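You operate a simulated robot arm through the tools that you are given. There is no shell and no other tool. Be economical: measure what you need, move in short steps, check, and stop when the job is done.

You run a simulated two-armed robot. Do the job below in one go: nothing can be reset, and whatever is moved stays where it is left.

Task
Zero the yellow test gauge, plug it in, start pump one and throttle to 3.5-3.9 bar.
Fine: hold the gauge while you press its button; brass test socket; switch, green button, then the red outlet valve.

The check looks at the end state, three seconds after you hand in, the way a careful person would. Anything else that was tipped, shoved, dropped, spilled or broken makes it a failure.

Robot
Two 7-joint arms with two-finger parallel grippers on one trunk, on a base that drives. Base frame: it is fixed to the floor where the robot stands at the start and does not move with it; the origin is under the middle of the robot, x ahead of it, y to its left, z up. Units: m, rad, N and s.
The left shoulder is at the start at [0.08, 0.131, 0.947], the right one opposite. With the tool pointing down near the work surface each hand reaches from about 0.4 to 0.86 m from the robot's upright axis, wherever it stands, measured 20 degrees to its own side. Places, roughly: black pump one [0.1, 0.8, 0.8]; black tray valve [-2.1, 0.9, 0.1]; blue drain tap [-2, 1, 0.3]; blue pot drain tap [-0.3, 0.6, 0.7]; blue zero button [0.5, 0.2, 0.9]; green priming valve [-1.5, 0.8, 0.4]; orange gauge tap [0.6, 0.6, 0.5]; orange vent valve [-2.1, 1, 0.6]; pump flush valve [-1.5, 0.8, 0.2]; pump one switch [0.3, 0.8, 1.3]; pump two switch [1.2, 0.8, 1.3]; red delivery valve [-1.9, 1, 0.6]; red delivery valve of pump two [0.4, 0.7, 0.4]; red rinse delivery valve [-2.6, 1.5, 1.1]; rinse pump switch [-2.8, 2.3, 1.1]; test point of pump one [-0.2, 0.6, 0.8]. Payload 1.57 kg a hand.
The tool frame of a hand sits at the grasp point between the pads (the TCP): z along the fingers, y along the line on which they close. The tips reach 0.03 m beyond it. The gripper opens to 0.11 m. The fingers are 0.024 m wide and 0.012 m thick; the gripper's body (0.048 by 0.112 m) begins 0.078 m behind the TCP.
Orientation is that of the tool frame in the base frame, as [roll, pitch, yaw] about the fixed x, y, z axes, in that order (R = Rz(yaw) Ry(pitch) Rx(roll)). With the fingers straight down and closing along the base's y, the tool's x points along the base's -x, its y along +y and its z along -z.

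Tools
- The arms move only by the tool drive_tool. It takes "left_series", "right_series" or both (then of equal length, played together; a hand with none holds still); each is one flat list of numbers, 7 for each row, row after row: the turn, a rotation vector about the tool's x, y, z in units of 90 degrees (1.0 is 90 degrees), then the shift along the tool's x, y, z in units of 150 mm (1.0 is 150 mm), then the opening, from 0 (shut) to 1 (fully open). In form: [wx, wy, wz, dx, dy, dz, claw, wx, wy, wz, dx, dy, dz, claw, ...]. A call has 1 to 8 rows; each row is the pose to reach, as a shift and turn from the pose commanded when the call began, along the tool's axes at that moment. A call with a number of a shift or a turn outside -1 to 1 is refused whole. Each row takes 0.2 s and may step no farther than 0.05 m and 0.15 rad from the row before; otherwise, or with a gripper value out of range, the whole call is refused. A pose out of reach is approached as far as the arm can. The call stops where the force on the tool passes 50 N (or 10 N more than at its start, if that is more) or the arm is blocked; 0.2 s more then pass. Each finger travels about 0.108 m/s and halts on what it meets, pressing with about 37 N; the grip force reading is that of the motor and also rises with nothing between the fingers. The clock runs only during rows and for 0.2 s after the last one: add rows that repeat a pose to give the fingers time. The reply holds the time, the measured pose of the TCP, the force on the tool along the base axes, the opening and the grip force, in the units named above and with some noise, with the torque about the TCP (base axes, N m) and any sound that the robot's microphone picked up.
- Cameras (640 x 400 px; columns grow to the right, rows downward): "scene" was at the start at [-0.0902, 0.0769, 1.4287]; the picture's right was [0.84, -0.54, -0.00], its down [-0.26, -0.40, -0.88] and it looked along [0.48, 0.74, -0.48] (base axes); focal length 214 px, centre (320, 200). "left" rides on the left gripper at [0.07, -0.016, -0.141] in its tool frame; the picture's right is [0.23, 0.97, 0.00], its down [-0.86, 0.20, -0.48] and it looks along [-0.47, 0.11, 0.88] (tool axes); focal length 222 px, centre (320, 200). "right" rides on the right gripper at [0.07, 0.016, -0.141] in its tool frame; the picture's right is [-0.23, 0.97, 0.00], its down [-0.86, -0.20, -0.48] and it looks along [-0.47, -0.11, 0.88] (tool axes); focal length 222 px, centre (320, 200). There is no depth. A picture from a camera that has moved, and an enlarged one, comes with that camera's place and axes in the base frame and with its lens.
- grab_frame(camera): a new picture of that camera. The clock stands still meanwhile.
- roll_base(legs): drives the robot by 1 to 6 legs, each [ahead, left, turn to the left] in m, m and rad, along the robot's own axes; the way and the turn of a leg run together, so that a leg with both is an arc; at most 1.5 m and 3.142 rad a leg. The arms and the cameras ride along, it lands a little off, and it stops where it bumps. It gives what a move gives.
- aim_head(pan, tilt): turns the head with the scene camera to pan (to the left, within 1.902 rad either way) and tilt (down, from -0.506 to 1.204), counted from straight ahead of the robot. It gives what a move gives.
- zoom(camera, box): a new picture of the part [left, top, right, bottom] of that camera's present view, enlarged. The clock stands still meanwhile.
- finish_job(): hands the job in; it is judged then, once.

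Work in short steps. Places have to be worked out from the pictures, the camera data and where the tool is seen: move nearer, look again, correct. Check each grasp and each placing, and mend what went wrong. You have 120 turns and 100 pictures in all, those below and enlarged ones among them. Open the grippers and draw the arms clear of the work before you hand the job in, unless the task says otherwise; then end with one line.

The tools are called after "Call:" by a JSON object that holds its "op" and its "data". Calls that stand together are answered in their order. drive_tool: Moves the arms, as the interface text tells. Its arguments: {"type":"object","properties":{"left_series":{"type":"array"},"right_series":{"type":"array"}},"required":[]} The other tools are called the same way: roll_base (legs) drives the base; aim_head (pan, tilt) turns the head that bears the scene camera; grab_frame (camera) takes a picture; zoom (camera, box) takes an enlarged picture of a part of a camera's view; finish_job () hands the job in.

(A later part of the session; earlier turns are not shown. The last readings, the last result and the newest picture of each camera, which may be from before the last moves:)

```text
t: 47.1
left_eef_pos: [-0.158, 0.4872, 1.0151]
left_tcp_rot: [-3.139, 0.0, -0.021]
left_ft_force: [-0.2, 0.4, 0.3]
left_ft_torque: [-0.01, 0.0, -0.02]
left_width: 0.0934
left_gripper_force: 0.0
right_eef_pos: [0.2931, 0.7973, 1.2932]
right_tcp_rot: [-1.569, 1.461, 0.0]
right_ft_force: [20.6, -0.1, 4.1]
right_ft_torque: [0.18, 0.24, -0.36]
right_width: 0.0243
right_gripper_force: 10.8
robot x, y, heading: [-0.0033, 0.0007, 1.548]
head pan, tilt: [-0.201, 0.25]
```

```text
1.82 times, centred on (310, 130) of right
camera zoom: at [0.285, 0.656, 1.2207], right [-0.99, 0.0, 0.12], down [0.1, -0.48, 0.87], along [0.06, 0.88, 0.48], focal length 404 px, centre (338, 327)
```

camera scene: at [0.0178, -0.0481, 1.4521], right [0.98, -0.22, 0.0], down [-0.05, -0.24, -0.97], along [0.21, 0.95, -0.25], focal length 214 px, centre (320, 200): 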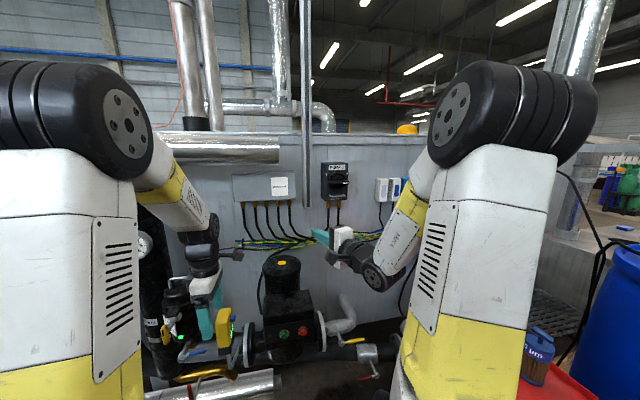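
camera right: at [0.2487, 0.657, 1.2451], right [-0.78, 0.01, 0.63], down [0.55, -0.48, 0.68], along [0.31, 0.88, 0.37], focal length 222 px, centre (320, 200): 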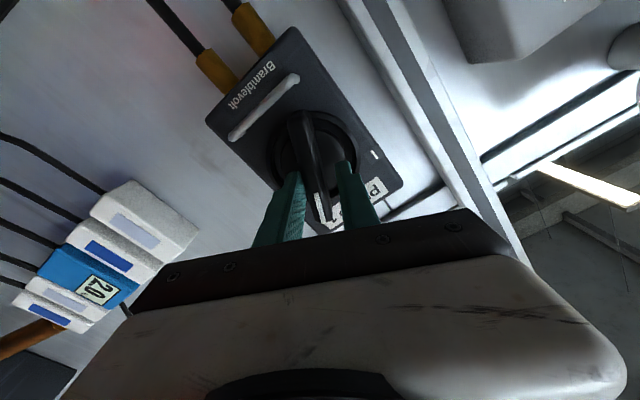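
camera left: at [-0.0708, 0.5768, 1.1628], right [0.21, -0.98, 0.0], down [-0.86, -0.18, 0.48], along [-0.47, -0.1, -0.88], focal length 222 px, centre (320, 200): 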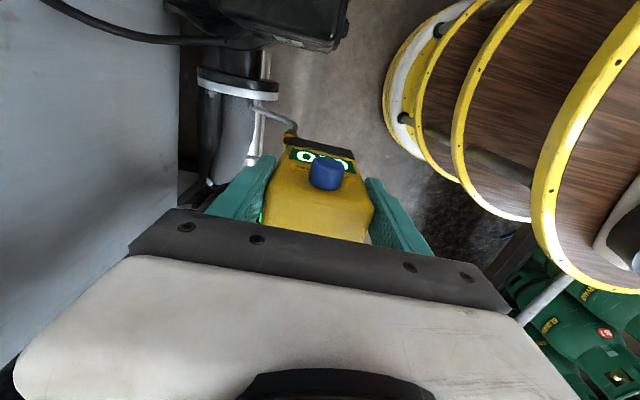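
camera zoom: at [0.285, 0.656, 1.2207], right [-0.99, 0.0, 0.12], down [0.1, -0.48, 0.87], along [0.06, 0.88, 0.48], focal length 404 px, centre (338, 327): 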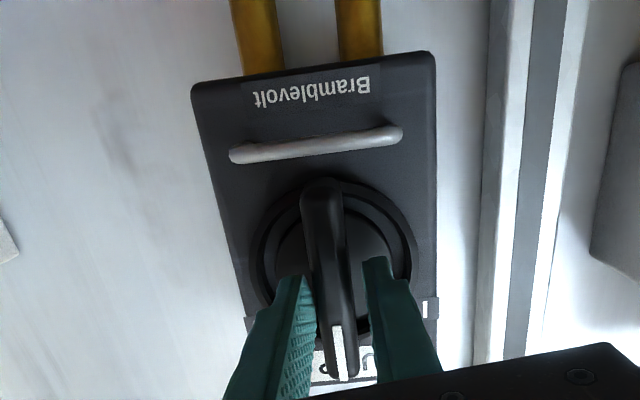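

The side force shows the true axis is at x ≈ 0.297. I centre there and turn on counter-clockwise.

Call:
{"op": "drive_tool", "data": {"right_series": [0, 0, 0, 0.006, -0.06, 0, 0.05, 0, 0, 0, 0.006, -0.06, 0, 0.05, 0, 0, -0.08, 0.006, -0.06, 0, 0.05, 0, 0, -0.16, 0.006, -0.06, 0, 0.05, 0, 0, -0.24, 0.006, -0.06, 0, 0.05, 0, 0, -0.32, 0.006, -0.06, 0, 0.05]}}

Call:
{"op": "zoom", "data": {"camera": "right", "box": [200, 20, 420, 240]}}

Call:
{"op": "zoom", "data": {"camera": "scene", "box": [210, 290, 330, 370]}}

```text
t: 48.5
left_eef_pos: [-0.1604, 0.4884, 1.0145]
left_tcp_rot: [-3.141, 0.001, -0.022]
left_ft_force: [0.5, -0.4, 0.6]
left_ft_torque: [0.01, -0.01, 0.0]
left_width: 0.0935
left_gripper_force: 0.0
right_eef_pos: [0.296, 0.7997, 1.2937]
right_tcp_rot: [-1.569, 0.959, 0.004]
right_ft_force: [-5.7, 2.2, 0.2]
right_ft_torque: [-0.02, 3.33, -0.55]
right_width: 0.0358
right_gripper_force: 42.8
robot x, y, heading: [0.0004, -0.0008, 1.548]
head pan, tilt: [-0.201, 0.25]
```

```text
1.82 times, centred on (310, 130) of right
camera zoom: at [0.3243, 0.6582, 1.2254], right [-0.93, 0.0, -0.37], down [-0.33, -0.48, 0.81], along [-0.18, 0.88, 0.44], focal length 404 px, centre (338, 327)
```

zoom: 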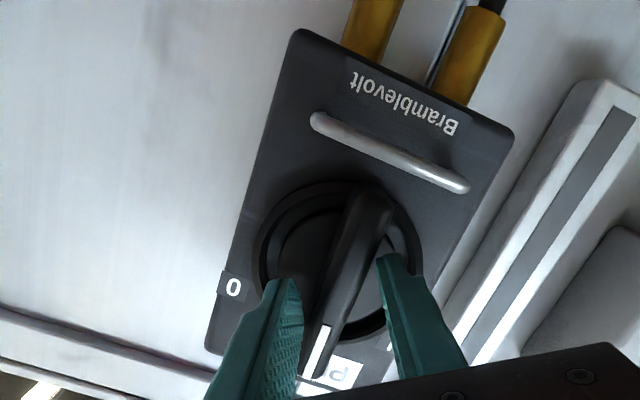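

```text
5.00 times, centred on (270, 330) of scene
camera zoom: at [0.0176, -0.0479, 1.4522], right [0.98, -0.22, 0.0], down [-0.05, -0.24, -0.97], along [0.21, 0.95, -0.25], focal length 1072 px, centre (570, -450)
```

zoom: 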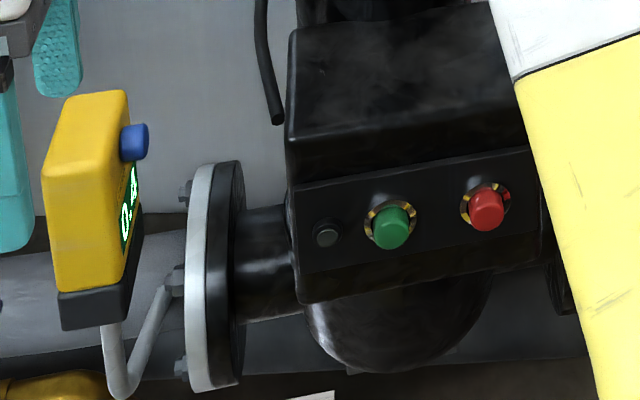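

The handle stays at vertical against 3.3 N·m, so vertical is the end stop (the "on" end, as on the pump 2 switch seen earlier). I unwind the extra twist, open, and withdraw.

Call:
{"op": "drive_tool", "data": {"right_series": [0, 0, 0.09, 0, 0, 0, 0.05, 0, 0, 0.18, 0, 0, 0, 0.05, 0, 0, 0.27, 0, 0, 0, 0.05, 0, 0, 0.3, 0, 0, 0, 0.5, 0, 0, 0.3, 0, 0, 0, 0.5, 0, 0, 0.3, 0, 0, -0.3, 0.5, 0, 0, 0.3, 0, 0, -0.6, 0.5, 0, 0, 0.3, 0, 0, -0.9, 0.5]}}

Call:
{"op": "zoom", "data": {"camera": "right", "box": [200, 20, 420, 240]}}

Call:
{"op": "grab_frame", "data": {"camera": "scene"}}

```text
t: 50.3
left_eef_pos: [-0.1595, 0.4871, 1.014]
left_tcp_rot: [-3.141, 0.0, -0.021]
left_ft_force: [-1.5, 0.8, 0.5]
left_ft_torque: [-0.01, 0.03, -0.02]
left_width: 0.0935
left_gripper_force: 0.0
right_eef_pos: [0.3008, 0.6605, 1.293]
right_tcp_rot: [-1.578, 1.427, -0.005]
right_ft_force: [-0.1, -0.5, 0.4]
right_ft_torque: [0.0, -0.01, 0.04]
right_width: 0.0551
right_gripper_force: 0.1
robot x, y, heading: [-0.0012, 0.001, 1.555]
head pan, tilt: [-0.201, 0.25]
```

```text
1.82 times, centred on (310, 130) of right
camera zoom: at [0.2946, 0.5197, 1.2211], right [-1.0, 0.0, 0.09], down [0.08, -0.48, 0.88], along [0.04, 0.88, 0.48], focal length 404 px, centre (338, 327)
```

zoom: 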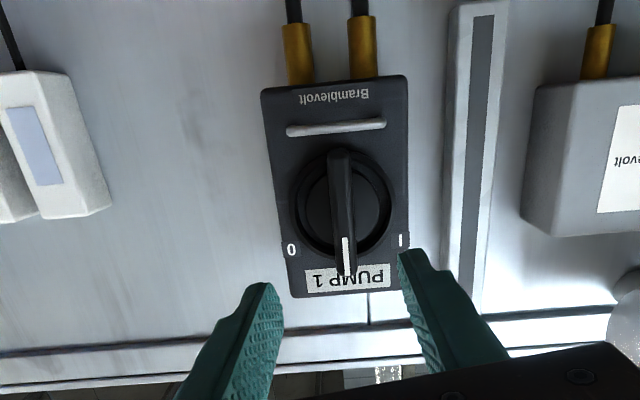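

```text
28 pictures are left
camera scene: at [0.0179, -0.0477, 1.4522], right [0.98, -0.22, 0.0], down [-0.05, -0.24, -0.97], along [0.21, 0.95, -0.25], focal length 214 px, centre (320, 200)
```

scene: 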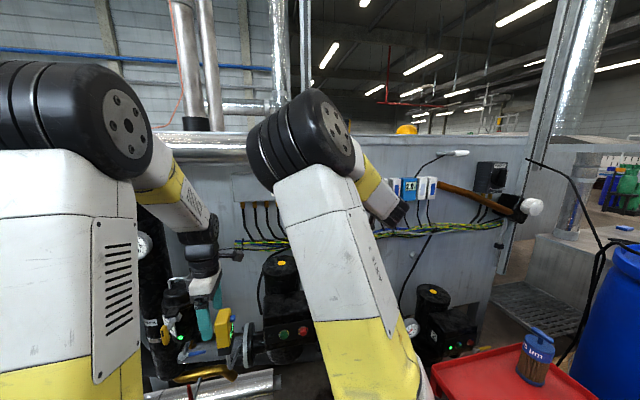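

Switch 1 now points straight up at its stop. Next the green button at ≈[0.030,0.553,0.829]: I press it with the left hand's closed fingers pushing +y. I retreat the right hand and shift the left hand sideways.

Call:
{"op": "drive_tool", "data": {"left_series": [0, 0, 0, 0.25, 0.05, 0, 0.4, 0, 0, 0, 0.5, 0.05, 0, 0, 0, 0, 0, 0.75, 0.05, 0, 0, 0, 0, 0, 1, 0.05, 0, 0], "right_series": [0, 0, 0, 0, 0, -0.25, 0.5, 0, 0, 0, 0, 0, -0.5, 0.3, 0, 0, 0, 0, 0, -0.75, 0, 0, 0, 0, 0, 0, -1, 0]}}

Call:
{"op": "drive_tool", "data": {"left_series": [0, 0, 0, 0.13, 0, 0.2, 0, 0, 0, 0, 0.26, 0, 0.4, 0, 0, 0, 0, 0.26, 0, 0.65, 0, 0, 0, 0, 0.26, 0, 0.85, 0], "right_series": [0, 0, 0, 0, -0.25, 0, 0, 0, 0, 0, 0, -0.5, 0, 0, 0, 0, 0, 0, -0.7, 0, 0, 0, 0, 0, 0, -0.7, 0, 0]}}

Call:
{"op": "aim_head", "data": {"pan": 0.1, "tilt": 0.8}}

Call:
{"op": "grab_frame", "data": {"camera": "scene"}}

```text
t: 51.5
left_eef_pos: [-0.0489, 0.4896, 1.0129]
left_tcp_rot: [-3.141, 0.0, 0.082]
left_ft_force: [-0.2, -0.6, -0.2]
left_ft_torque: [-0.03, -0.01, 0.03]
left_width: 0.0002
left_gripper_force: 21.1
right_eef_pos: [0.3054, 0.508, 1.2983]
right_tcp_rot: [-1.431, 1.455, 0.143]
right_ft_force: [-0.1, 0.8, -0.2]
right_ft_torque: [-0.01, 0.0, 0.03]
right_width: 0.0
right_gripper_force: 21.6
robot x, y, heading: [-0.002, 0.0041, 1.549]
head pan, tilt: [-0.201, 0.25]
stopped in row 4 (left hand): the arm was blocked; the commanded pose is now the measured one
```

```text
t: 52.5
left_eef_pos: [-0.0077, 0.492, 0.8851]
left_tcp_rot: [-3.14, 0.0, 0.077]
left_ft_force: [0.2, -0.5, -0.1]
left_ft_torque: [0.0, -0.01, 0.03]
left_width: 0.0
left_gripper_force: 21.2
right_eef_pos: [0.4109, 0.5078, 1.3078]
right_tcp_rot: [-1.427, 1.456, 0.145]
right_ft_force: [-0.5, 0.3, -0.8]
right_ft_torque: [0.0, -0.02, 0.0]
right_width: 0.0002
right_gripper_force: 21.2
robot x, y, heading: [0.0031, 0.0026, 1.553]
head pan, tilt: [-0.201, 0.25]
```

```text
t: 53.5
left_eef_pos: [-0.0065, 0.4929, 0.8848]
left_tcp_rot: [-3.141, 0.0, 0.08]
left_ft_force: [-0.8, -1.3, 0.1]
left_ft_torque: [0.04, -0.04, -0.04]
left_width: 0.0001
left_gripper_force: 21.1
right_eef_pos: [0.4112, 0.5084, 1.3075]
right_tcp_rot: [-1.431, 1.457, 0.141]
right_ft_force: [1.0, -0.3, -0.3]
right_ft_torque: [0.01, -0.03, 0.01]
right_width: 0.0
right_gripper_force: 21.3
robot x, y, heading: [-0.0003, -0.0022, 1.55]
head pan, tilt: [0.099, 0.799]
```

```text
27 pictures are left
camera scene: at [-0.0089, -0.0587, 1.4031], right [1.0, 0.08, 0.0], down [0.06, -0.71, -0.7], along [-0.06, 0.7, -0.72], focal length 214 px, centre (320, 200)
```

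scene: 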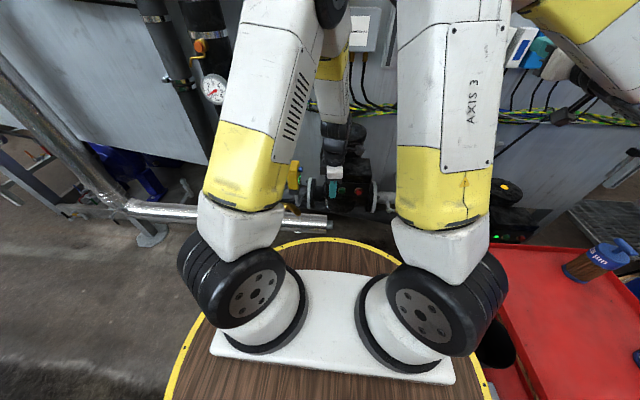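

Left hand is now beside the button at [-0.007,0.493,0.885]. I shift to x 0.030, z 0.85 in front of the green button and check.

Call:
{"op": "drive_tool", "data": {"left_series": [0, 0, 0, 0.125, 0.01, 0.12, 0, 0, 0, 0, 0.25, 0.02, 0.233, 0]}}

Call:
{"op": "zoom", "data": {"camera": "scene", "box": [280, 130, 400, 230]}}

Call:
{"op": "grab_frame", "data": {"camera": "left"}}

```text
t: 54.1
left_eef_pos: [0.0276, 0.4984, 0.8564]
left_tcp_rot: [-3.132, -0.01, 0.093]
left_ft_force: [-0.9, -0.3, 0.8]
left_ft_torque: [0.02, -0.01, 0.02]
left_width: 0.0001
left_gripper_force: 21.3
right_eef_pos: [0.4153, 0.5049, 1.3098]
right_tcp_rot: [-1.397, 1.455, 0.165]
right_ft_force: [-0.7, -0.5, 0.7]
right_ft_torque: [0.0, 0.01, -0.03]
right_width: 0.0
right_gripper_force: 20.8
robot x, y, heading: [-0.0037, -0.0003, 1.551]
head pan, tilt: [0.099, 0.799]
```

```text
4.00 times, centred on (340, 180) of scene
camera zoom: at [-0.0092, -0.0588, 1.4031], right [1.0, 0.08, 0.0], down [0.06, -0.71, -0.7], along [-0.06, 0.69, -0.72], focal length 858 px, centre (240, 280)
```

zoom: 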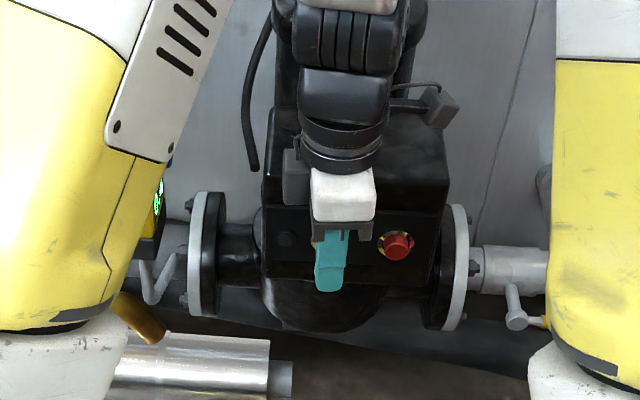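

```text
25 pictures are left
camera left: at [0.0949, 0.5199, 0.9993], right [0.32, -0.95, -0.01], down [-0.84, -0.28, 0.47], along [-0.45, -0.14, -0.88], focal length 222 px, centre (320, 200)
```

left: 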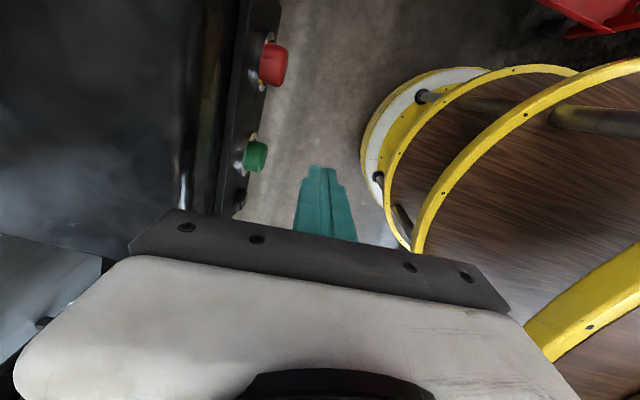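

The left view confirms the button at [0.030,0.5525], with the fingers centred in front. I push +y in small steps.

Call:
{"op": "drive_tool", "data": {"left_series": [0, 0, 0, 0.01, -0.1, 0.02, 0, 0, 0, 0, 0.02, -0.2, 0.04, 0, 0, 0, 0, 0.02, -0.23, 0.04, 0, 0, 0, 0, 0.02, -0.26, 0.04, 0, 0, 0, 0, 0.02, -0.29, 0.04, 0]}}

```text
t: 55.3
left_eef_pos: [0.0267, 0.5357, 0.8433]
left_tcp_rot: [3.136, 0.002, 0.082]
left_ft_force: [-0.9, -0.9, 0.0]
left_ft_torque: [0.01, -0.01, -0.01]
left_width: 0.0
left_gripper_force: 21.5
right_eef_pos: [0.4102, 0.5069, 1.3089]
right_tcp_rot: [-1.394, 1.459, 0.183]
right_ft_force: [-0.5, -0.4, -0.3]
right_ft_torque: [-0.04, -0.05, 0.0]
right_width: 0.0
right_gripper_force: 21.5
robot x, y, heading: [-0.0006, 0.0011, 1.55]
head pan, tilt: [0.099, 0.799]
```

No contact yet at y 0.536. I continue in 3 mm steps.

Call:
{"op": "drive_tool", "data": {"left_series": [0, 0, 0, 0.005, -0.02, 0, 0, 0, 0, 0, 0.01, -0.04, 0, 0, 0, 0, 0, 0.01, -0.06, 0, 0, 0, 0, 0, 0.01, -0.08, 0, 0, 0, 0, 0, 0.01, -0.1, 0, 0]}}

```text
t: 56.5
left_eef_pos: [0.0291, 0.5433, 0.8427]
left_tcp_rot: [3.127, 0.002, 0.075]
left_ft_force: [-9.5, -41.3, 1.6]
left_ft_torque: [-0.55, 0.12, -0.24]
left_width: 0.0
left_gripper_force: 21.6
right_eef_pos: [0.4087, 0.5062, 1.3087]
right_tcp_rot: [-1.438, 1.455, 0.134]
right_ft_force: [1.3, -0.9, 0.8]
right_ft_torque: [0.02, -0.01, -0.01]
right_width: 0.0
right_gripper_force: 21.2
robot x, y, heading: [-0.0032, 0.0029, 1.548]
head pan, tilt: [0.099, 0.799]
heard: click
```

A click was heard at 41 N. I back off and look at the pump lamp and the gauge.

Call:
{"op": "drive_tool", "data": {"left_series": [0, 0, 0, 0, 0.15, 0, 0, 0, 0, 0, 0, 0.4, 0, 0, 0, 0, 0, 0, 0.55, -0.2, 0, 0, 0, 0, 0, 0.55, -0.5, 0, 0, 0, 0, 0, 0.55, -0.8, 0, 0, 0, 0, -0.2, 0.55, -1, 0, 0, 0, 0, -0.45, 0.55, -1, 0]}}

Call:
{"op": "zoom", "data": {"camera": "scene", "box": [240, 140, 400, 240]}}

```text
t: 57.5
left_eef_pos: [-0.0547, 0.4615, 0.8453]
left_tcp_rot: [3.025, 0.162, 0.231]
left_ft_force: [-0.1, -0.3, 0.2]
left_ft_torque: [-0.01, 0.01, -0.01]
left_width: 0.0002
left_gripper_force: 20.9
right_eef_pos: [0.4188, 0.4968, 1.3172]
right_tcp_rot: [-0.779, 1.475, 0.795]
right_ft_force: [0.6, -0.3, 0.7]
right_ft_torque: [0.03, -0.01, 0.01]
right_width: 0.0
right_gripper_force: 21.3
robot x, y, heading: [-0.0, 0.001, 1.553]
head pan, tilt: [0.099, 0.799]
stopped in row 5 (left hand): the arm was blocked; the commanded pose is now the measured one
```

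```text
4.00 times, centred on (320, 190) of scene
camera zoom: at [-0.0088, -0.0586, 1.4031], right [1.0, 0.08, 0.0], down [0.06, -0.71, -0.7], along [-0.06, 0.69, -0.72], focal length 858 px, centre (320, 240)
```

zoom: 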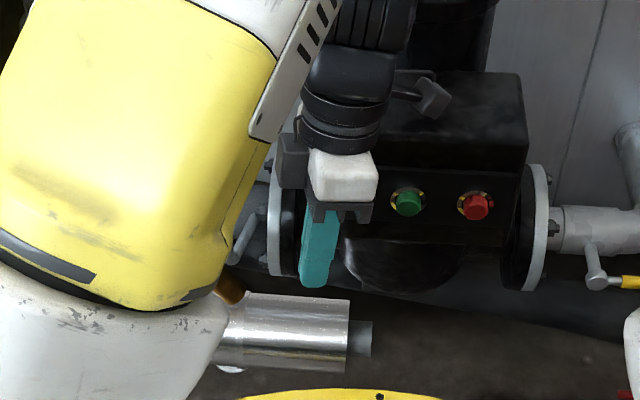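

The left arm was blocked again, apparently by the right arm (its pose also shifted). I look at both arms before moving anything.

Call:
{"op": "grab_frame", "data": {"camera": "scene"}}

```text
23 pictures are left
camera scene: at [-0.0088, -0.0586, 1.4031], right [1.0, 0.08, 0.0], down [0.06, -0.71, -0.7], along [-0.06, 0.69, -0.72], focal length 214 px, centre (320, 200)
```

scene: 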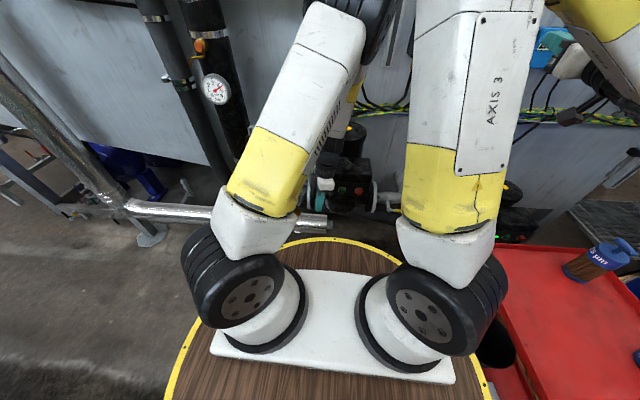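

The elbows are close together at the middle. I move the right hand out to the right and down to free the left arm.

Call:
{"op": "drive_tool", "data": {"right_series": [0, 0, 0, 0.1, -0.2, -0.03, 0, 0, 0, 0, 0.3, -0.4, -0.06, 0, 0, 0, 0, 0.5, -0.55, -0.1, 0, 0, 0, 0, 0.75, -0.7, -0.15, 0, 0, 0, 0, 1, -0.8, -0.2, 0]}}

Call:
{"op": "grab_frame", "data": {"camera": "scene"}}

```text
t: 58.7
left_eef_pos: [-0.0537, 0.4627, 0.8453]
left_tcp_rot: [3.027, 0.162, 0.23]
left_ft_force: [-0.8, -0.6, -0.2]
left_ft_torque: [-0.01, -0.03, 0.02]
left_width: 0.0001
left_gripper_force: 20.9
right_eef_pos: [0.5474, 0.4765, 1.1744]
right_tcp_rot: [-0.795, 1.475, 0.78]
right_ft_force: [0.5, 0.5, 1.0]
right_ft_torque: [-0.02, -0.01, -0.03]
right_width: 0.0
right_gripper_force: 21.6
robot x, y, heading: [0.0015, -0.0031, 1.547]
head pan, tilt: [0.099, 0.799]
```

```text
22 pictures are left
camera scene: at [-0.0094, -0.0588, 1.4031], right [1.0, 0.08, 0.0], down [0.06, -0.71, -0.7], along [-0.06, 0.69, -0.72], focal length 214 px, centre (320, 200)
```

scene: 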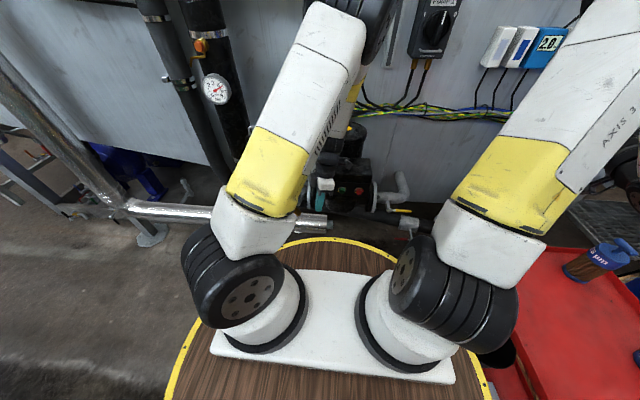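

The arms are apart now. I lift the left hand clear so that the gauge and red valve can be seen.

Call:
{"op": "drive_tool", "data": {"left_series": [0, 0, 0, 0, 0.1, -0.25, 0, 0, 0, 0, 0, 0.15, -0.5, 0, 0, 0, 0, 0, 0.2, -0.75, 0, 0, 0, 0, 0, 0.25, -1, 0]}}

Call:
{"op": "aim_head", "data": {"pan": 0.45, "tilt": 0.7}}

Call:
{"op": "grab_frame", "data": {"camera": "scene"}}

```text
t: 59.7
left_eef_pos: [-0.0247, 0.4498, 0.9975]
left_tcp_rot: [3.029, 0.162, 0.228]
left_ft_force: [-0.4, 0.3, -0.5]
left_ft_torque: [-0.06, 0.02, 0.02]
left_width: 0.0001
left_gripper_force: 21.0
right_eef_pos: [0.5479, 0.4764, 1.1744]
right_tcp_rot: [-0.798, 1.474, 0.775]
right_ft_force: [0.0, 0.8, -0.1]
right_ft_torque: [0.02, -0.02, -0.01]
right_width: 0.0
right_gripper_force: 21.0
robot x, y, heading: [-0.0018, -0.0016, 1.549]
head pan, tilt: [0.099, 0.799]
```

```text
t: 60.5
left_eef_pos: [-0.0249, 0.4475, 0.996]
left_tcp_rot: [3.028, 0.161, 0.229]
left_ft_force: [-0.1, 0.3, 0.1]
left_ft_torque: [-0.01, 0.0, 0.04]
left_width: 0.0002
left_gripper_force: 21.6
right_eef_pos: [0.5474, 0.4761, 1.1741]
right_tcp_rot: [-0.798, 1.475, 0.776]
right_ft_force: [0.1, 0.1, 0.2]
right_ft_torque: [-0.01, -0.01, -0.01]
right_width: 0.0
right_gripper_force: 21.1
robot x, y, heading: [0.0001, -0.0019, 1.549]
head pan, tilt: [0.45, 0.7]
```

```text
21 pictures are left
camera scene: at [-0.0379, -0.0618, 1.4113], right [0.91, 0.42, 0.0], down [0.27, -0.59, -0.76], along [-0.32, 0.7, -0.64], focal length 214 px, centre (320, 200)
```

scene: 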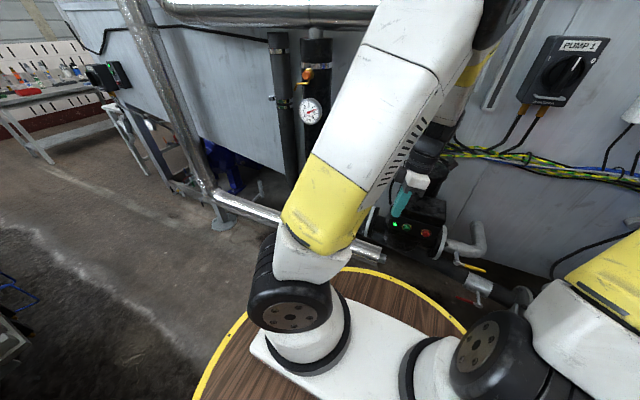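

The pump lamp is green now and the dial has moved: pump one runs. I level the left tool and carry it left toward the red valve.

Call:
{"op": "drive_tool", "data": {"left_series": [0.036, 0.05, 0, -0.24, -0.061, 0.0325, 0, 0.072, 0.1025, 0, -0.48, -0.122, 0.065, 0, 0.072, 0.1025, 0, -0.72, -0.183, 0.0975, 0, 0.072, 0.1025, 0, -0.96, -0.244, 0.13, 0]}}

Call:
{"op": "grab_frame", "data": {"camera": "left"}}

```text
t: 61.5
left_eef_pos: [-0.1753, 0.4466, 0.9972]
left_tcp_rot: [-3.141, 0.003, 0.238]
left_ft_force: [-0.2, -0.3, 0.1]
left_ft_torque: [-0.04, 0.03, 0.0]
left_width: 0.0
left_gripper_force: 21.1
right_eef_pos: [0.5467, 0.4765, 1.174]
right_tcp_rot: [-0.797, 1.476, 0.779]
right_ft_force: [0.1, -0.5, -0.3]
right_ft_torque: [0.0, 0.03, -0.01]
right_width: 0.0
right_gripper_force: 20.9
robot x, y, heading: [0.0011, 0.0002, 1.548]
head pan, tilt: [0.45, 0.7]
```

```text
20 pictures are left
camera left: at [-0.1095, 0.4786, 1.1382], right [0.45, -0.89, 0.0], down [-0.78, -0.39, 0.48], along [-0.43, -0.21, -0.88], focal length 222 px, centre (320, 200)
```

left: 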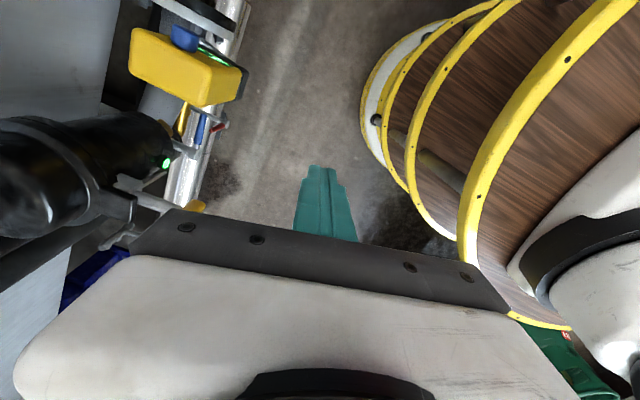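

The left camera sees a red lever by the silver pipe, at about [-0.35,0.69,0.49]. But a "red delivery valve" is also listed at [-1.9,1,0.6], so I look at both before touching either.

Call:
{"op": "zoom", "data": {"camera": "left", "box": [130, 20, 290, 220]}}

Call:
{"op": "aim_head", "data": {"pan": 0.75, "tilt": 0.45}}

Call:
{"op": "grab_frame", "data": {"camera": "scene"}}

```text
2.00 times, centred on (210, 120) of left
camera zoom: at [-0.1095, 0.4786, 1.1382], right [0.45, -0.89, 0.0], down [-0.78, -0.39, 0.48], along [-0.43, -0.21, -0.88], focal length 444 px, centre (540, 360)
```

zoom: 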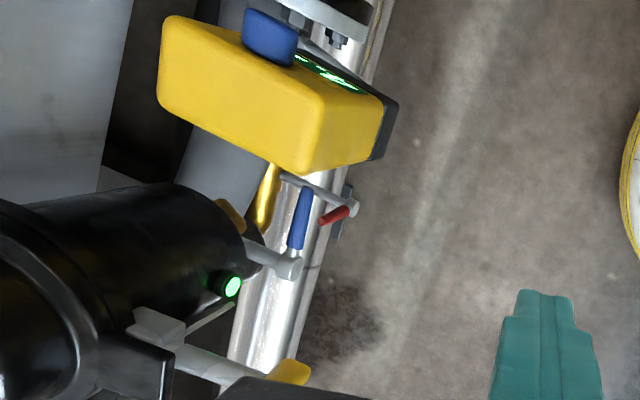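

```text
t: 62.4
left_eef_pos: [-0.1725, 0.4476, 0.9968]
left_tcp_rot: [3.14, 0.001, 0.236]
left_ft_force: [0.6, -0.6, 0.1]
left_ft_torque: [0.0, -0.03, 0.0]
left_width: 0.0
left_gripper_force: 21.2
right_eef_pos: [0.5477, 0.4764, 1.1742]
right_tcp_rot: [-0.799, 1.477, 0.775]
right_ft_force: [-0.5, -0.4, 0.7]
right_ft_torque: [0.0, 0.0, 0.01]
right_width: 0.0
right_gripper_force: 21.7
robot x, y, heading: [-0.0019, -0.001, 1.552]
head pan, tilt: [0.75, 0.45]
```

```text
18 pictures are left
camera scene: at [-0.0638, -0.0706, 1.4334], right [0.75, 0.67, 0.0], down [0.29, -0.33, -0.9], along [-0.6, 0.67, -0.44], focal length 214 px, centre (320, 200)
```

scene: 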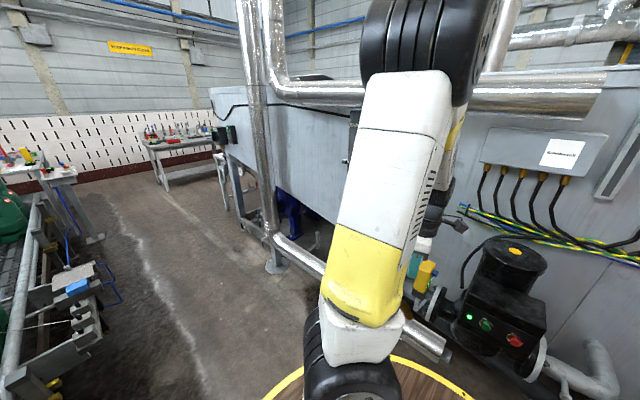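

Triangulation puts the red lever's spindle at about [-0.35,0.69–0.78,0.44] with the lever standing up to z 0.55. I move the left hand lower for a close look at what it controls.

Call:
{"op": "drive_tool", "data": {"left_series": [0, 0, 0, -0.16, -0.07, 0.245, 0, 0, 0, 0, -0.33, -0.15, 0.49, 0, 0, 0, 0, -0.5, -0.23, 0.735, 0, 0, 0, 0, -0.666, -0.311, 0.98, 0]}}

Call:
{"op": "grab_frame", "data": {"camera": "left"}}

```text
t: 63.4
left_eef_pos: [-0.2843, 0.4686, 0.8499]
left_tcp_rot: [-3.142, 0.002, 0.235]
left_ft_force: [0.3, -0.6, -0.2]
left_ft_torque: [-0.02, 0.01, 0.01]
left_width: 0.0
left_gripper_force: 20.9
right_eef_pos: [0.5482, 0.4756, 1.1739]
right_tcp_rot: [-0.796, 1.475, 0.778]
right_ft_force: [0.6, -1.2, 0.9]
right_ft_torque: [-0.06, -0.05, 0.03]
right_width: 0.0001
right_gripper_force: 21.0
robot x, y, heading: [-0.0027, -0.0014, 1.549]
head pan, tilt: [0.75, 0.45]
```

```text
17 pictures are left
camera left: at [-0.2189, 0.4999, 0.9915], right [0.45, -0.89, 0.0], down [-0.78, -0.39, 0.48], along [-0.43, -0.21, -0.88], focal length 222 px, centre (320, 200)
```

left: 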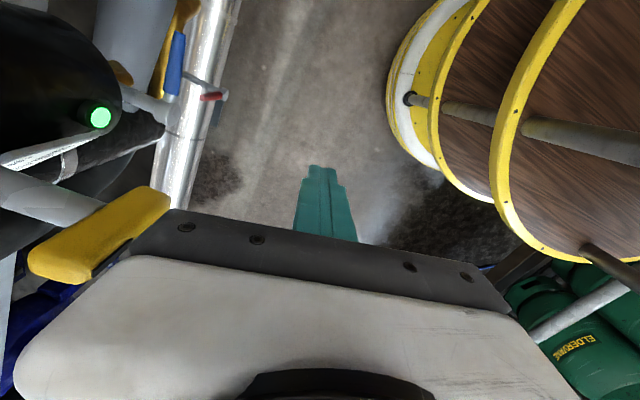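

Same position again for the spindle tip: [-0.349,0.685,0.43]. I zoom to see what pipe it is on.

Call:
{"op": "zoom", "data": {"camera": "left", "box": [90, 0, 290, 170]}}

```text
2.35 times, centred on (190, 85) of left
camera zoom: at [-0.2189, 0.4999, 0.9915], right [0.45, -0.89, 0.0], down [-0.78, -0.39, 0.48], along [-0.43, -0.21, -0.88], focal length 523 px, centre (626, 471)
```

zoom: 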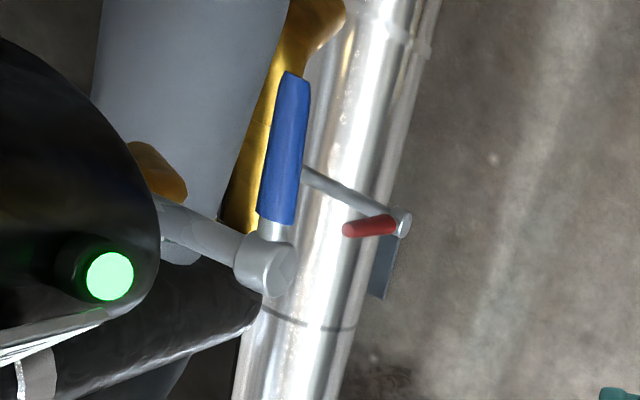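

The red spindle passes over the silver pipe to the brass outlet pipe of pump one's header. Before working it, I read the test gauge.

Call:
{"op": "aim_head", "data": {"pan": -0.2, "tilt": 0.25}}

Call:
{"op": "zoom", "data": {"camera": "scene", "box": [200, 290, 320, 370]}}

```text
t: 64.6
left_eef_pos: [-0.2831, 0.4686, 0.8503]
left_tcp_rot: [3.141, 0.002, 0.237]
left_ft_force: [-0.9, 0.1, 0.8]
left_ft_torque: [-0.01, 0.01, 0.0]
left_width: 0.0
left_gripper_force: 21.3
right_eef_pos: [0.5474, 0.4762, 1.1749]
right_tcp_rot: [-0.799, 1.475, 0.775]
right_ft_force: [-0.4, -0.1, 0.3]
right_ft_torque: [0.02, 0.0, 0.01]
right_width: 0.0
right_gripper_force: 21.2
robot x, y, heading: [0.0027, -0.003, 1.552]
head pan, tilt: [-0.201, 0.25]
```

```text
5.00 times, centred on (260, 330) of scene
camera zoom: at [0.0178, -0.0479, 1.4521], right [0.98, -0.22, 0.0], down [-0.05, -0.24, -0.97], along [0.21, 0.95, -0.25], focal length 1072 px, centre (620, -450)
```

zoom: 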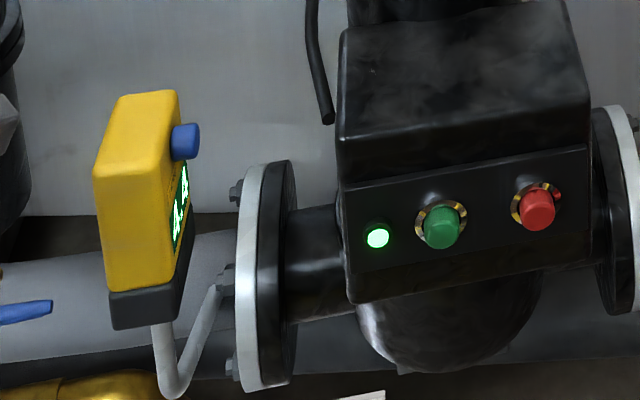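

The gauge reads about 4.x, so the pressure must come down: the red lever (vertical, across the pipe) must be opened partly. I will reach it from the front with a fork grip, so I first yaw the left hand back to its natural orientation.

Call:
{"op": "drive_tool", "data": {"left_series": [0, 0, 0.093, 0, 0.03, 0, 0, 0, 0, 0.186, 0, 0.06, 0, 0, 0, 0, 0.279, 0, 0.1, 0, 0, 0, 0, 0.372, 0, 0.13, 0, 0, 0, 0, 0.465, 0, 0.16, 0, 0, 0, 0, 0.558, 0, 0.2, 0, 0, 0, 0, 0.651, 0, 0.23, 0, 0, 0, 0, 0.744, 0, 0.26, 0, 0]}}

Call:
{"op": "drive_tool", "data": {"left_series": [0, 0, 0.09, 0, 0, 0, 0, 0, 0, 0.18, 0, 0, 0, 0, 0, 0, 0.27, 0, 0, 0, 0, 0, 0, 0.36, 0, 0, 0, 0, 0, 0, 0.41, 0, 0, 0, 0.2]}}

```text
t: 66.4
left_eef_pos: [-0.2738, 0.4324, 0.8489]
left_tcp_rot: [3.139, 0.0, -0.934]
left_ft_force: [-0.6, 0.4, 0.6]
left_ft_torque: [0.01, -0.04, -0.02]
left_width: 0.0
left_gripper_force: 21.1
right_eef_pos: [0.5482, 0.4764, 1.174]
right_tcp_rot: [-0.8, 1.475, 0.774]
right_ft_force: [0.9, 0.2, -0.1]
right_ft_torque: [0.0, 0.02, -0.01]
right_width: 0.0
right_gripper_force: 21.1
robot x, y, heading: [0.0009, -0.0027, 1.55]
head pan, tilt: [-0.201, 0.25]
```

```text
t: 67.6
left_eef_pos: [-0.2739, 0.4327, 0.8496]
left_tcp_rot: [3.142, 0.001, -1.577]
left_ft_force: [-0.3, 0.3, 0.0]
left_ft_torque: [-0.02, 0.01, 0.03]
left_width: 0.0219
left_gripper_force: 0.1
right_eef_pos: [0.5472, 0.4765, 1.1732]
right_tcp_rot: [-0.799, 1.474, 0.77]
right_ft_force: [-0.5, 0.0, 0.3]
right_ft_torque: [0.02, -0.01, 0.0]
right_width: 0.0002
right_gripper_force: 20.7
robot x, y, heading: [0.0005, 0.0026, 1.55]
head pan, tilt: [-0.201, 0.25]
```

Yaw is natural now (tool y along −x). I pitch the tool 55° forward and go down toward [-0.35,0.45,0.70].

Call:
{"op": "drive_tool", "data": {"left_series": [0, -0.087, 0, -0.02, 0.07, 0.14, 0.2, 0, -0.174, 0, -0.04, 0.14, 0.28, 0.3, 0, -0.261, 0, -0.06, 0.21, 0.42, 0.4, 0, -0.348, 0, -0.08, 0.28, 0.56, 0.4, 0, -0.435, 0, -0.1, 0.36, 0.7, 0.4, 0, -0.522, 0, -0.12, 0.43, 0.85, 0.4, 0, -0.609, 0, -0.13, 0.507, 1, 0.4]}}

Call:
{"op": "grab_frame", "data": {"camera": "left"}}

```text
t: 69.2
left_eef_pos: [-0.3489, 0.4491, 0.7011]
left_tcp_rot: [3.139, 0.959, -1.576]
left_ft_force: [0.0, 0.6, -0.5]
left_ft_torque: [-0.01, 0.0, -0.01]
left_width: 0.044
left_gripper_force: 0.1
right_eef_pos: [0.5472, 0.4762, 1.1748]
right_tcp_rot: [-0.796, 1.476, 0.775]
right_ft_force: [0.7, 0.2, 0.7]
right_ft_torque: [0.03, 0.02, 0.02]
right_width: 0.0
right_gripper_force: 20.8
robot x, y, heading: [-0.0022, 0.001, 1.55]
head pan, tilt: [-0.201, 0.25]
```

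```text
14 pictures are left
camera left: at [-0.333, 0.2926, 0.7253], right [-0.97, -0.13, -0.18], down [-0.2, 0.1, 0.98], along [-0.1, 0.99, -0.12], focal length 222 px, centre (320, 200)
```

left: 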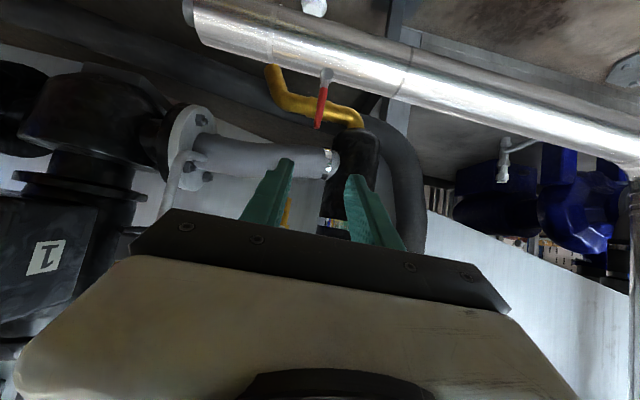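

The view shows it clearly: column bottom → brass pipe with the red valve → silver pipe, i.e. pump one's outlet. Lever pivot [-0.341,0.685,0.432], end [-0.344,0.684,0.547]. I advance along the tool axis halfway.

Call:
{"op": "drive_tool", "data": {"left_series": [0, 0, 0, 0.01, -0.01, 0.25, 0.4, 0, 0, 0, 0.02, -0.02, 0.5, 0.4, 0, 0, 0, 0.03, -0.03, 0.75, 0.4, 0, 0, 0, 0.04, -0.04, 1, 0.4]}}

Call:
{"op": "drive_tool", "data": {"left_series": [0, 0, 0, 0.01, 0, 0.2, 0.4, 0, 0, 0, 0.02, 0, 0.4, 0.4, 0, 0, 0, 0.03, 0, 0.6, 0.4]}}

Call:
{"op": "grab_frame", "data": {"camera": "left"}}

```text
t: 70.2
left_eef_pos: [-0.3441, 0.5693, 0.609]
left_tcp_rot: [3.137, 0.957, -1.578]
left_ft_force: [-0.5, 0.4, 0.7]
left_ft_torque: [-0.02, -0.04, 0.03]
left_width: 0.044
left_gripper_force: 0.1
right_eef_pos: [0.5475, 0.4768, 1.1745]
right_tcp_rot: [-0.798, 1.474, 0.775]
right_ft_force: [0.1, 0.1, 0.1]
right_ft_torque: [-0.01, 0.0, -0.01]
right_width: 0.0
right_gripper_force: 20.8
robot x, y, heading: [0.0008, -0.0018, 1.554]
head pan, tilt: [-0.201, 0.25]
```

```text
t: 71.0
left_eef_pos: [-0.3422, 0.6422, 0.5519]
left_tcp_rot: [3.14, 0.956, -1.577]
left_ft_force: [-1.4, -0.4, -1.1]
left_ft_torque: [0.01, -0.02, 0.0]
left_width: 0.0441
left_gripper_force: 0.1
right_eef_pos: [0.5469, 0.4755, 1.1745]
right_tcp_rot: [-0.796, 1.476, 0.775]
right_ft_force: [-0.7, -0.5, 0.2]
right_ft_torque: [-0.04, 0.01, -0.04]
right_width: 0.0
right_gripper_force: 21.2
robot x, y, heading: [-0.0013, 0.0009, 1.558]
head pan, tilt: [-0.201, 0.25]
```

```text
13 pictures are left
camera left: at [-0.326, 0.4855, 0.5777], right [-0.97, -0.13, -0.18], down [-0.2, 0.1, 0.97], along [-0.11, 0.99, -0.12], focal length 222 px, centre (320, 200)
```

left: 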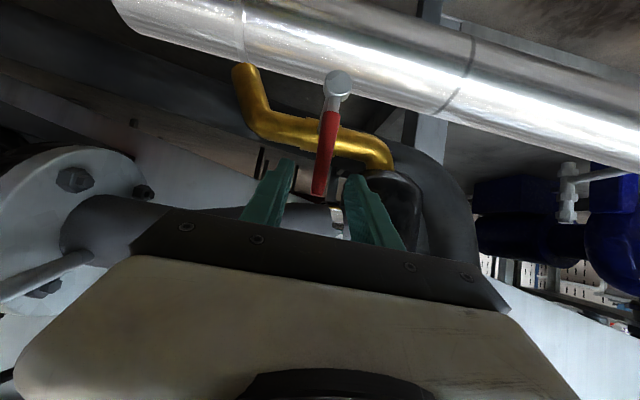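

The lever sits right between the fingers. I advance 35 mm more and narrow the fork to about 27 mm.

Call:
{"op": "drive_tool", "data": {"left_series": [0, 0, 0, 0, 0, 0.12, 0.4, 0, 0, 0, 0, 0.01, 0.23, 0.4, 0, 0, 0, 0, 0.01, 0.23, 0.24, 0, 0, 0, 0, 0.01, 0.23, 0.24]}}

```text
t: 72.0
left_eef_pos: [-0.346, 0.669, 0.5328]
left_tcp_rot: [3.14, 0.956, -1.578]
left_ft_force: [0.4, -0.4, -0.9]
left_ft_torque: [0.02, 0.01, -0.01]
left_width: 0.026
left_gripper_force: 0.1
right_eef_pos: [0.5474, 0.4755, 1.1758]
right_tcp_rot: [-0.8, 1.476, 0.773]
right_ft_force: [-0.2, 0.0, 0.6]
right_ft_torque: [-0.01, -0.05, -0.03]
right_width: 0.0
right_gripper_force: 21.5
robot x, y, heading: [0.0004, 0.0006, 1.548]
head pan, tilt: [-0.201, 0.25]
```

No contact forces. I probe the lever toward +x (right) by 25 mm gently and read the force.

Call:
{"op": "drive_tool", "data": {"left_series": [0, 0, 0, 0, -0.04, 0, 0.24, 0, 0, 0, 0, -0.08, 0, 0.24, 0, 0, 0, 0, -0.12, 0, 0.24, 0, 0, 0, 0, -0.165, 0, 0.24]}}

Call:
{"op": "zoom", "data": {"camera": "scene", "box": [205, 300, 265, 350]}}

```text
t: 73.0
left_eef_pos: [-0.3206, 0.6693, 0.5331]
left_tcp_rot: [3.14, 0.959, -1.578]
left_ft_force: [-6.2, 3.1, 0.8]
left_ft_torque: [-0.02, 0.11, 0.01]
left_width: 0.0312
left_gripper_force: 2.6
right_eef_pos: [0.5475, 0.4753, 1.1744]
right_tcp_rot: [-0.803, 1.474, 0.774]
right_ft_force: [-0.6, -0.7, 0.0]
right_ft_torque: [-0.02, 0.02, 0.0]
right_width: 0.0
right_gripper_force: 21.2
robot x, y, heading: [0.0007, -0.0001, 1.555]
head pan, tilt: [-0.201, 0.25]
```

```text
8.00 times, centred on (235, 325) of scene
camera zoom: at [0.0176, -0.0478, 1.4522], right [0.98, -0.22, 0.0], down [-0.05, -0.24, -0.97], along [0.21, 0.95, -0.25], focal length 1716 px, centre (1000, -800)
```

zoom: 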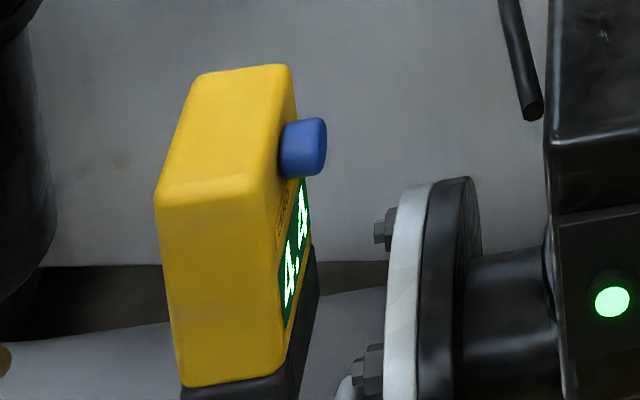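

The lever moves with only 6 N. The gauge is too oblique to read from the head, so I turn the right hand so its camera looks at the gauge again.

Call:
{"op": "drive_tool", "data": {"right_series": [-0.054, 0.054, 0.054, 0.05, 0.08, 0, 0, -0.108, 0.108, 0.108, 0.1, 0.16, 0, 0, -0.162, 0.162, 0.162, 0.15, 0.24, 0, 0, -0.216, 0.216, 0.216, 0.2, 0.32, 0, 0, -0.27, 0.27, 0.27, 0.25, 0.4, 0, 0, -0.324, 0.324, 0.324, 0.3, 0.48, 0, 0, -0.378, 0.378, 0.378, 0.35, 0.56, 0, 0, -0.432, 0.432, 0.432, 0.4, 0.64, 0, 0]}}

Call:
{"op": "drive_tool", "data": {"right_series": [-0.054, 0.054, 0.054, 0, 0, 0, 0, -0.108, 0.108, 0.108, 0, 0, 0, 0, -0.162, 0.162, 0.162, 0, 0, 0, 0, -0.216, 0.216, 0.216, 0, 0, 0, 0, -0.27, 0.27, 0.27, 0, 0, 0, 0, -0.324, 0.324, 0.324, 0, 0, 0, 0]}}

Call:
{"op": "grab_frame", "data": {"camera": "right"}}

```text
t: 74.8
left_eef_pos: [-0.3224, 0.668, 0.532]
left_tcp_rot: [3.139, 0.957, -1.576]
left_ft_force: [-3.5, 2.2, 0.9]
left_ft_torque: [0.1, 0.08, -0.01]
left_width: 0.0295
left_gripper_force: 1.4
right_eef_pos: [0.4559, 0.4806, 1.1081]
right_tcp_rot: [2.035, 0.717, -1.956]
right_ft_force: [-0.1, -1.2, 0.8]
right_ft_torque: [0.03, -0.01, -0.02]
right_width: 0.0002
right_gripper_force: 20.9
robot x, y, heading: [-0.0016, -0.0008, 1.551]
head pan, tilt: [-0.201, 0.25]
```

```text
t: 76.2
left_eef_pos: [-0.3201, 0.6679, 0.5335]
left_tcp_rot: [3.139, 0.956, -1.576]
left_ft_force: [-1.8, 0.5, 0.5]
left_ft_torque: [0.03, 0.04, 0.0]
left_width: 0.0272
left_gripper_force: 0.3
right_eef_pos: [0.4569, 0.4825, 1.1086]
right_tcp_rot: [1.662, 0.088, -1.588]
right_ft_force: [-0.6, -0.8, 0.8]
right_ft_torque: [0.01, -0.06, 0.02]
right_width: 0.0001
right_gripper_force: 21.5
robot x, y, heading: [-0.0016, 0.0018, 1.546]
head pan, tilt: [-0.201, 0.25]
```

```text
11 pictures are left
camera right: at [0.5951, 0.4076, 1.1299], right [-0.09, 0.14, 0.99], down [0.51, 0.86, -0.08], along [-0.86, 0.5, -0.15], focal length 222 px, centre (320, 200)
```

right: 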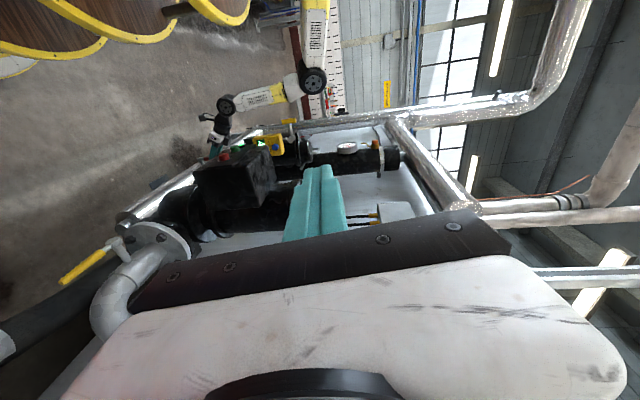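

The gauge is visible at the upper middle. I bring the right hand 0.2 m closer for a readable view.

Call:
{"op": "drive_tool", "data": {"right_series": [0, 0, 0, 0.05, 0, 0.25, 0, 0, 0, 0, 0.1, 0, 0.5, 0, 0, 0, 0, 0.15, 0, 0.75, 0, 0, 0, 0, 0.2, 0, 1, 0]}}

Call:
{"op": "zoom", "data": {"camera": "right", "box": [180, 90, 320, 190]}}

```text
t: 77.2
left_eef_pos: [-0.3209, 0.669, 0.5324]
left_tcp_rot: [3.139, 0.957, -1.58]
left_ft_force: [-0.7, -0.3, 0.0]
left_ft_torque: [-0.02, 0.07, 0.01]
left_width: 0.0278
left_gripper_force: 0.8
right_eef_pos: [0.3046, 0.4531, 1.0928]
right_tcp_rot: [1.66, 0.091, -1.588]
right_ft_force: [0.5, -0.4, 0.0]
right_ft_torque: [-0.04, 0.01, 0.0]
right_width: 0.0
right_gripper_force: 21.6
robot x, y, heading: [-0.0013, 0.0016, 1.552]
head pan, tilt: [-0.201, 0.25]
```

```text
4.00 times, centred on (250, 140) of right
camera zoom: at [0.4441, 0.3796, 1.1142], right [-0.08, 0.14, 0.99], down [0.51, 0.86, -0.08], along [-0.86, 0.5, -0.14], focal length 888 px, centre (600, 440)
```

zoom: 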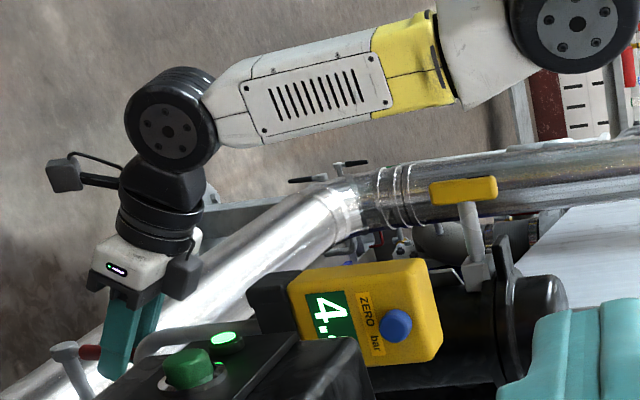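

It reads 4.x; the decimal is hidden behind the pump box. I raise and shift the right hand a little.

Call:
{"op": "drive_tool", "data": {"right_series": [0, 0, 0, 0.12, 0.2, 0, 0, 0, 0, 0, 0.24, 0.4, 0.1, 0, 0, 0, 0, 0.36, 0.6, 0.2, 0, 0, 0, 0, 0.4, 0.8, 0.3, 0]}}

Call:
{"op": "zoom", "data": {"camera": "right", "box": [120, 80, 300, 200]}}

```text
t: 78.2
left_eef_pos: [-0.3208, 0.6685, 0.532]
left_tcp_rot: [3.138, 0.957, -1.579]
left_ft_force: [-1.2, -1.6, 0.8]
left_ft_torque: [-0.02, 0.05, 0.09]
left_width: 0.0271
left_gripper_force: 0.0
right_eef_pos: [0.2498, 0.3862, 1.2015]
right_tcp_rot: [1.662, 0.091, -1.588]
right_ft_force: [0.4, -1.1, -0.8]
right_ft_torque: [-0.01, 0.04, -0.01]
right_width: 0.0
right_gripper_force: 21.6
robot x, y, heading: [-0.0039, 0.0031, 1.549]
head pan, tilt: [-0.201, 0.25]
```

```text
3.33 times, centred on (210, 140) of right
camera zoom: at [0.3885, 0.3121, 1.2234], right [-0.08, 0.14, 0.99], down [0.51, 0.86, -0.08], along [-0.86, 0.5, -0.14], focal length 740 px, centre (687, 400)
```

zoom: 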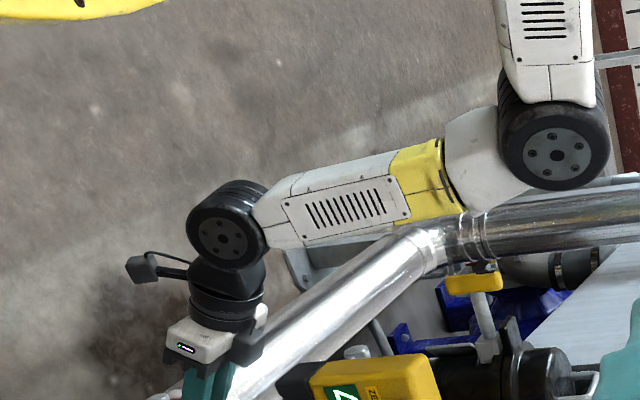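

The gauge is at the crop's lower edge; I re-zoom on it.

Call:
{"op": "zoom", "data": {"camera": "right", "box": [150, 160, 270, 240]}}

```text
5.00 times, centred on (210, 200) of right
camera zoom: at [0.3885, 0.3121, 1.2234], right [-0.08, 0.14, 0.99], down [0.51, 0.86, -0.08], along [-0.86, 0.5, -0.14], focal length 1111 px, centre (870, 200)
```

zoom: 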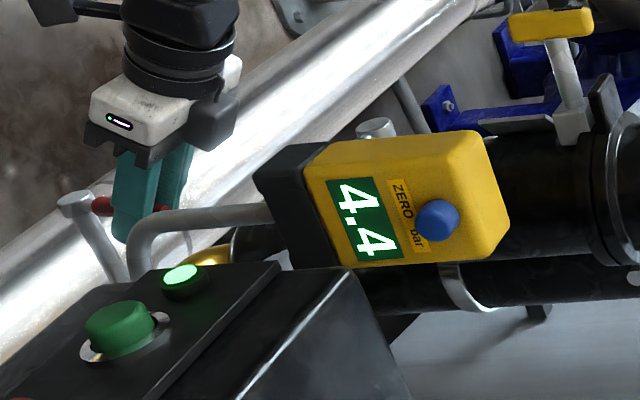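

Gauge reads 4.4 with the lever at ~9°. I move the lever on to about 25° along its arc and re-read.

Call:
{"op": "drive_tool", "data": {"left_series": [0, 0, 0, 0.01, -0.04, 0.007, 0.24, 0, 0, 0, 0.02, -0.08, 0.015, 0.24, 0, 0, 0, 0.03, -0.12, 0.022, 0.24, 0, 0, 0, 0.044, -0.16, 0.03, 0.24, 0, 0, 0, 0.044, -0.16, 0.03, 0.24]}}

Call:
{"op": "zoom", "data": {"camera": "right", "box": [150, 170, 250, 230]}}

```text
t: 79.4
left_eef_pos: [-0.3014, 0.6681, 0.5258]
left_tcp_rot: [3.131, 0.961, -1.58]
left_ft_force: [-21.9, 0.7, 13.2]
left_ft_torque: [-0.18, 2.02, 0.57]
left_width: 0.0318
left_gripper_force: 40.7
right_eef_pos: [0.2504, 0.3864, 1.2028]
right_tcp_rot: [1.661, 0.09, -1.587]
right_ft_force: [0.7, 0.5, 0.1]
right_ft_torque: [0.04, -0.02, 0.0]
right_width: 0.0
right_gripper_force: 21.0
robot x, y, heading: [0.0014, 0.0007, 1.553]
head pan, tilt: [-0.201, 0.25]
```

```text
6.40 times, centred on (200, 200) of right
camera zoom: at [0.3878, 0.3122, 1.2235], right [-0.08, 0.14, 0.99], down [0.51, 0.86, -0.08], along [-0.86, 0.49, -0.14], focal length 1422 px, centre (1088, 200)
```

zoom: 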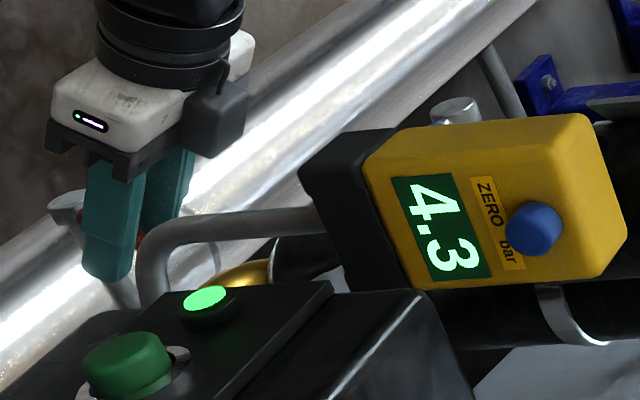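

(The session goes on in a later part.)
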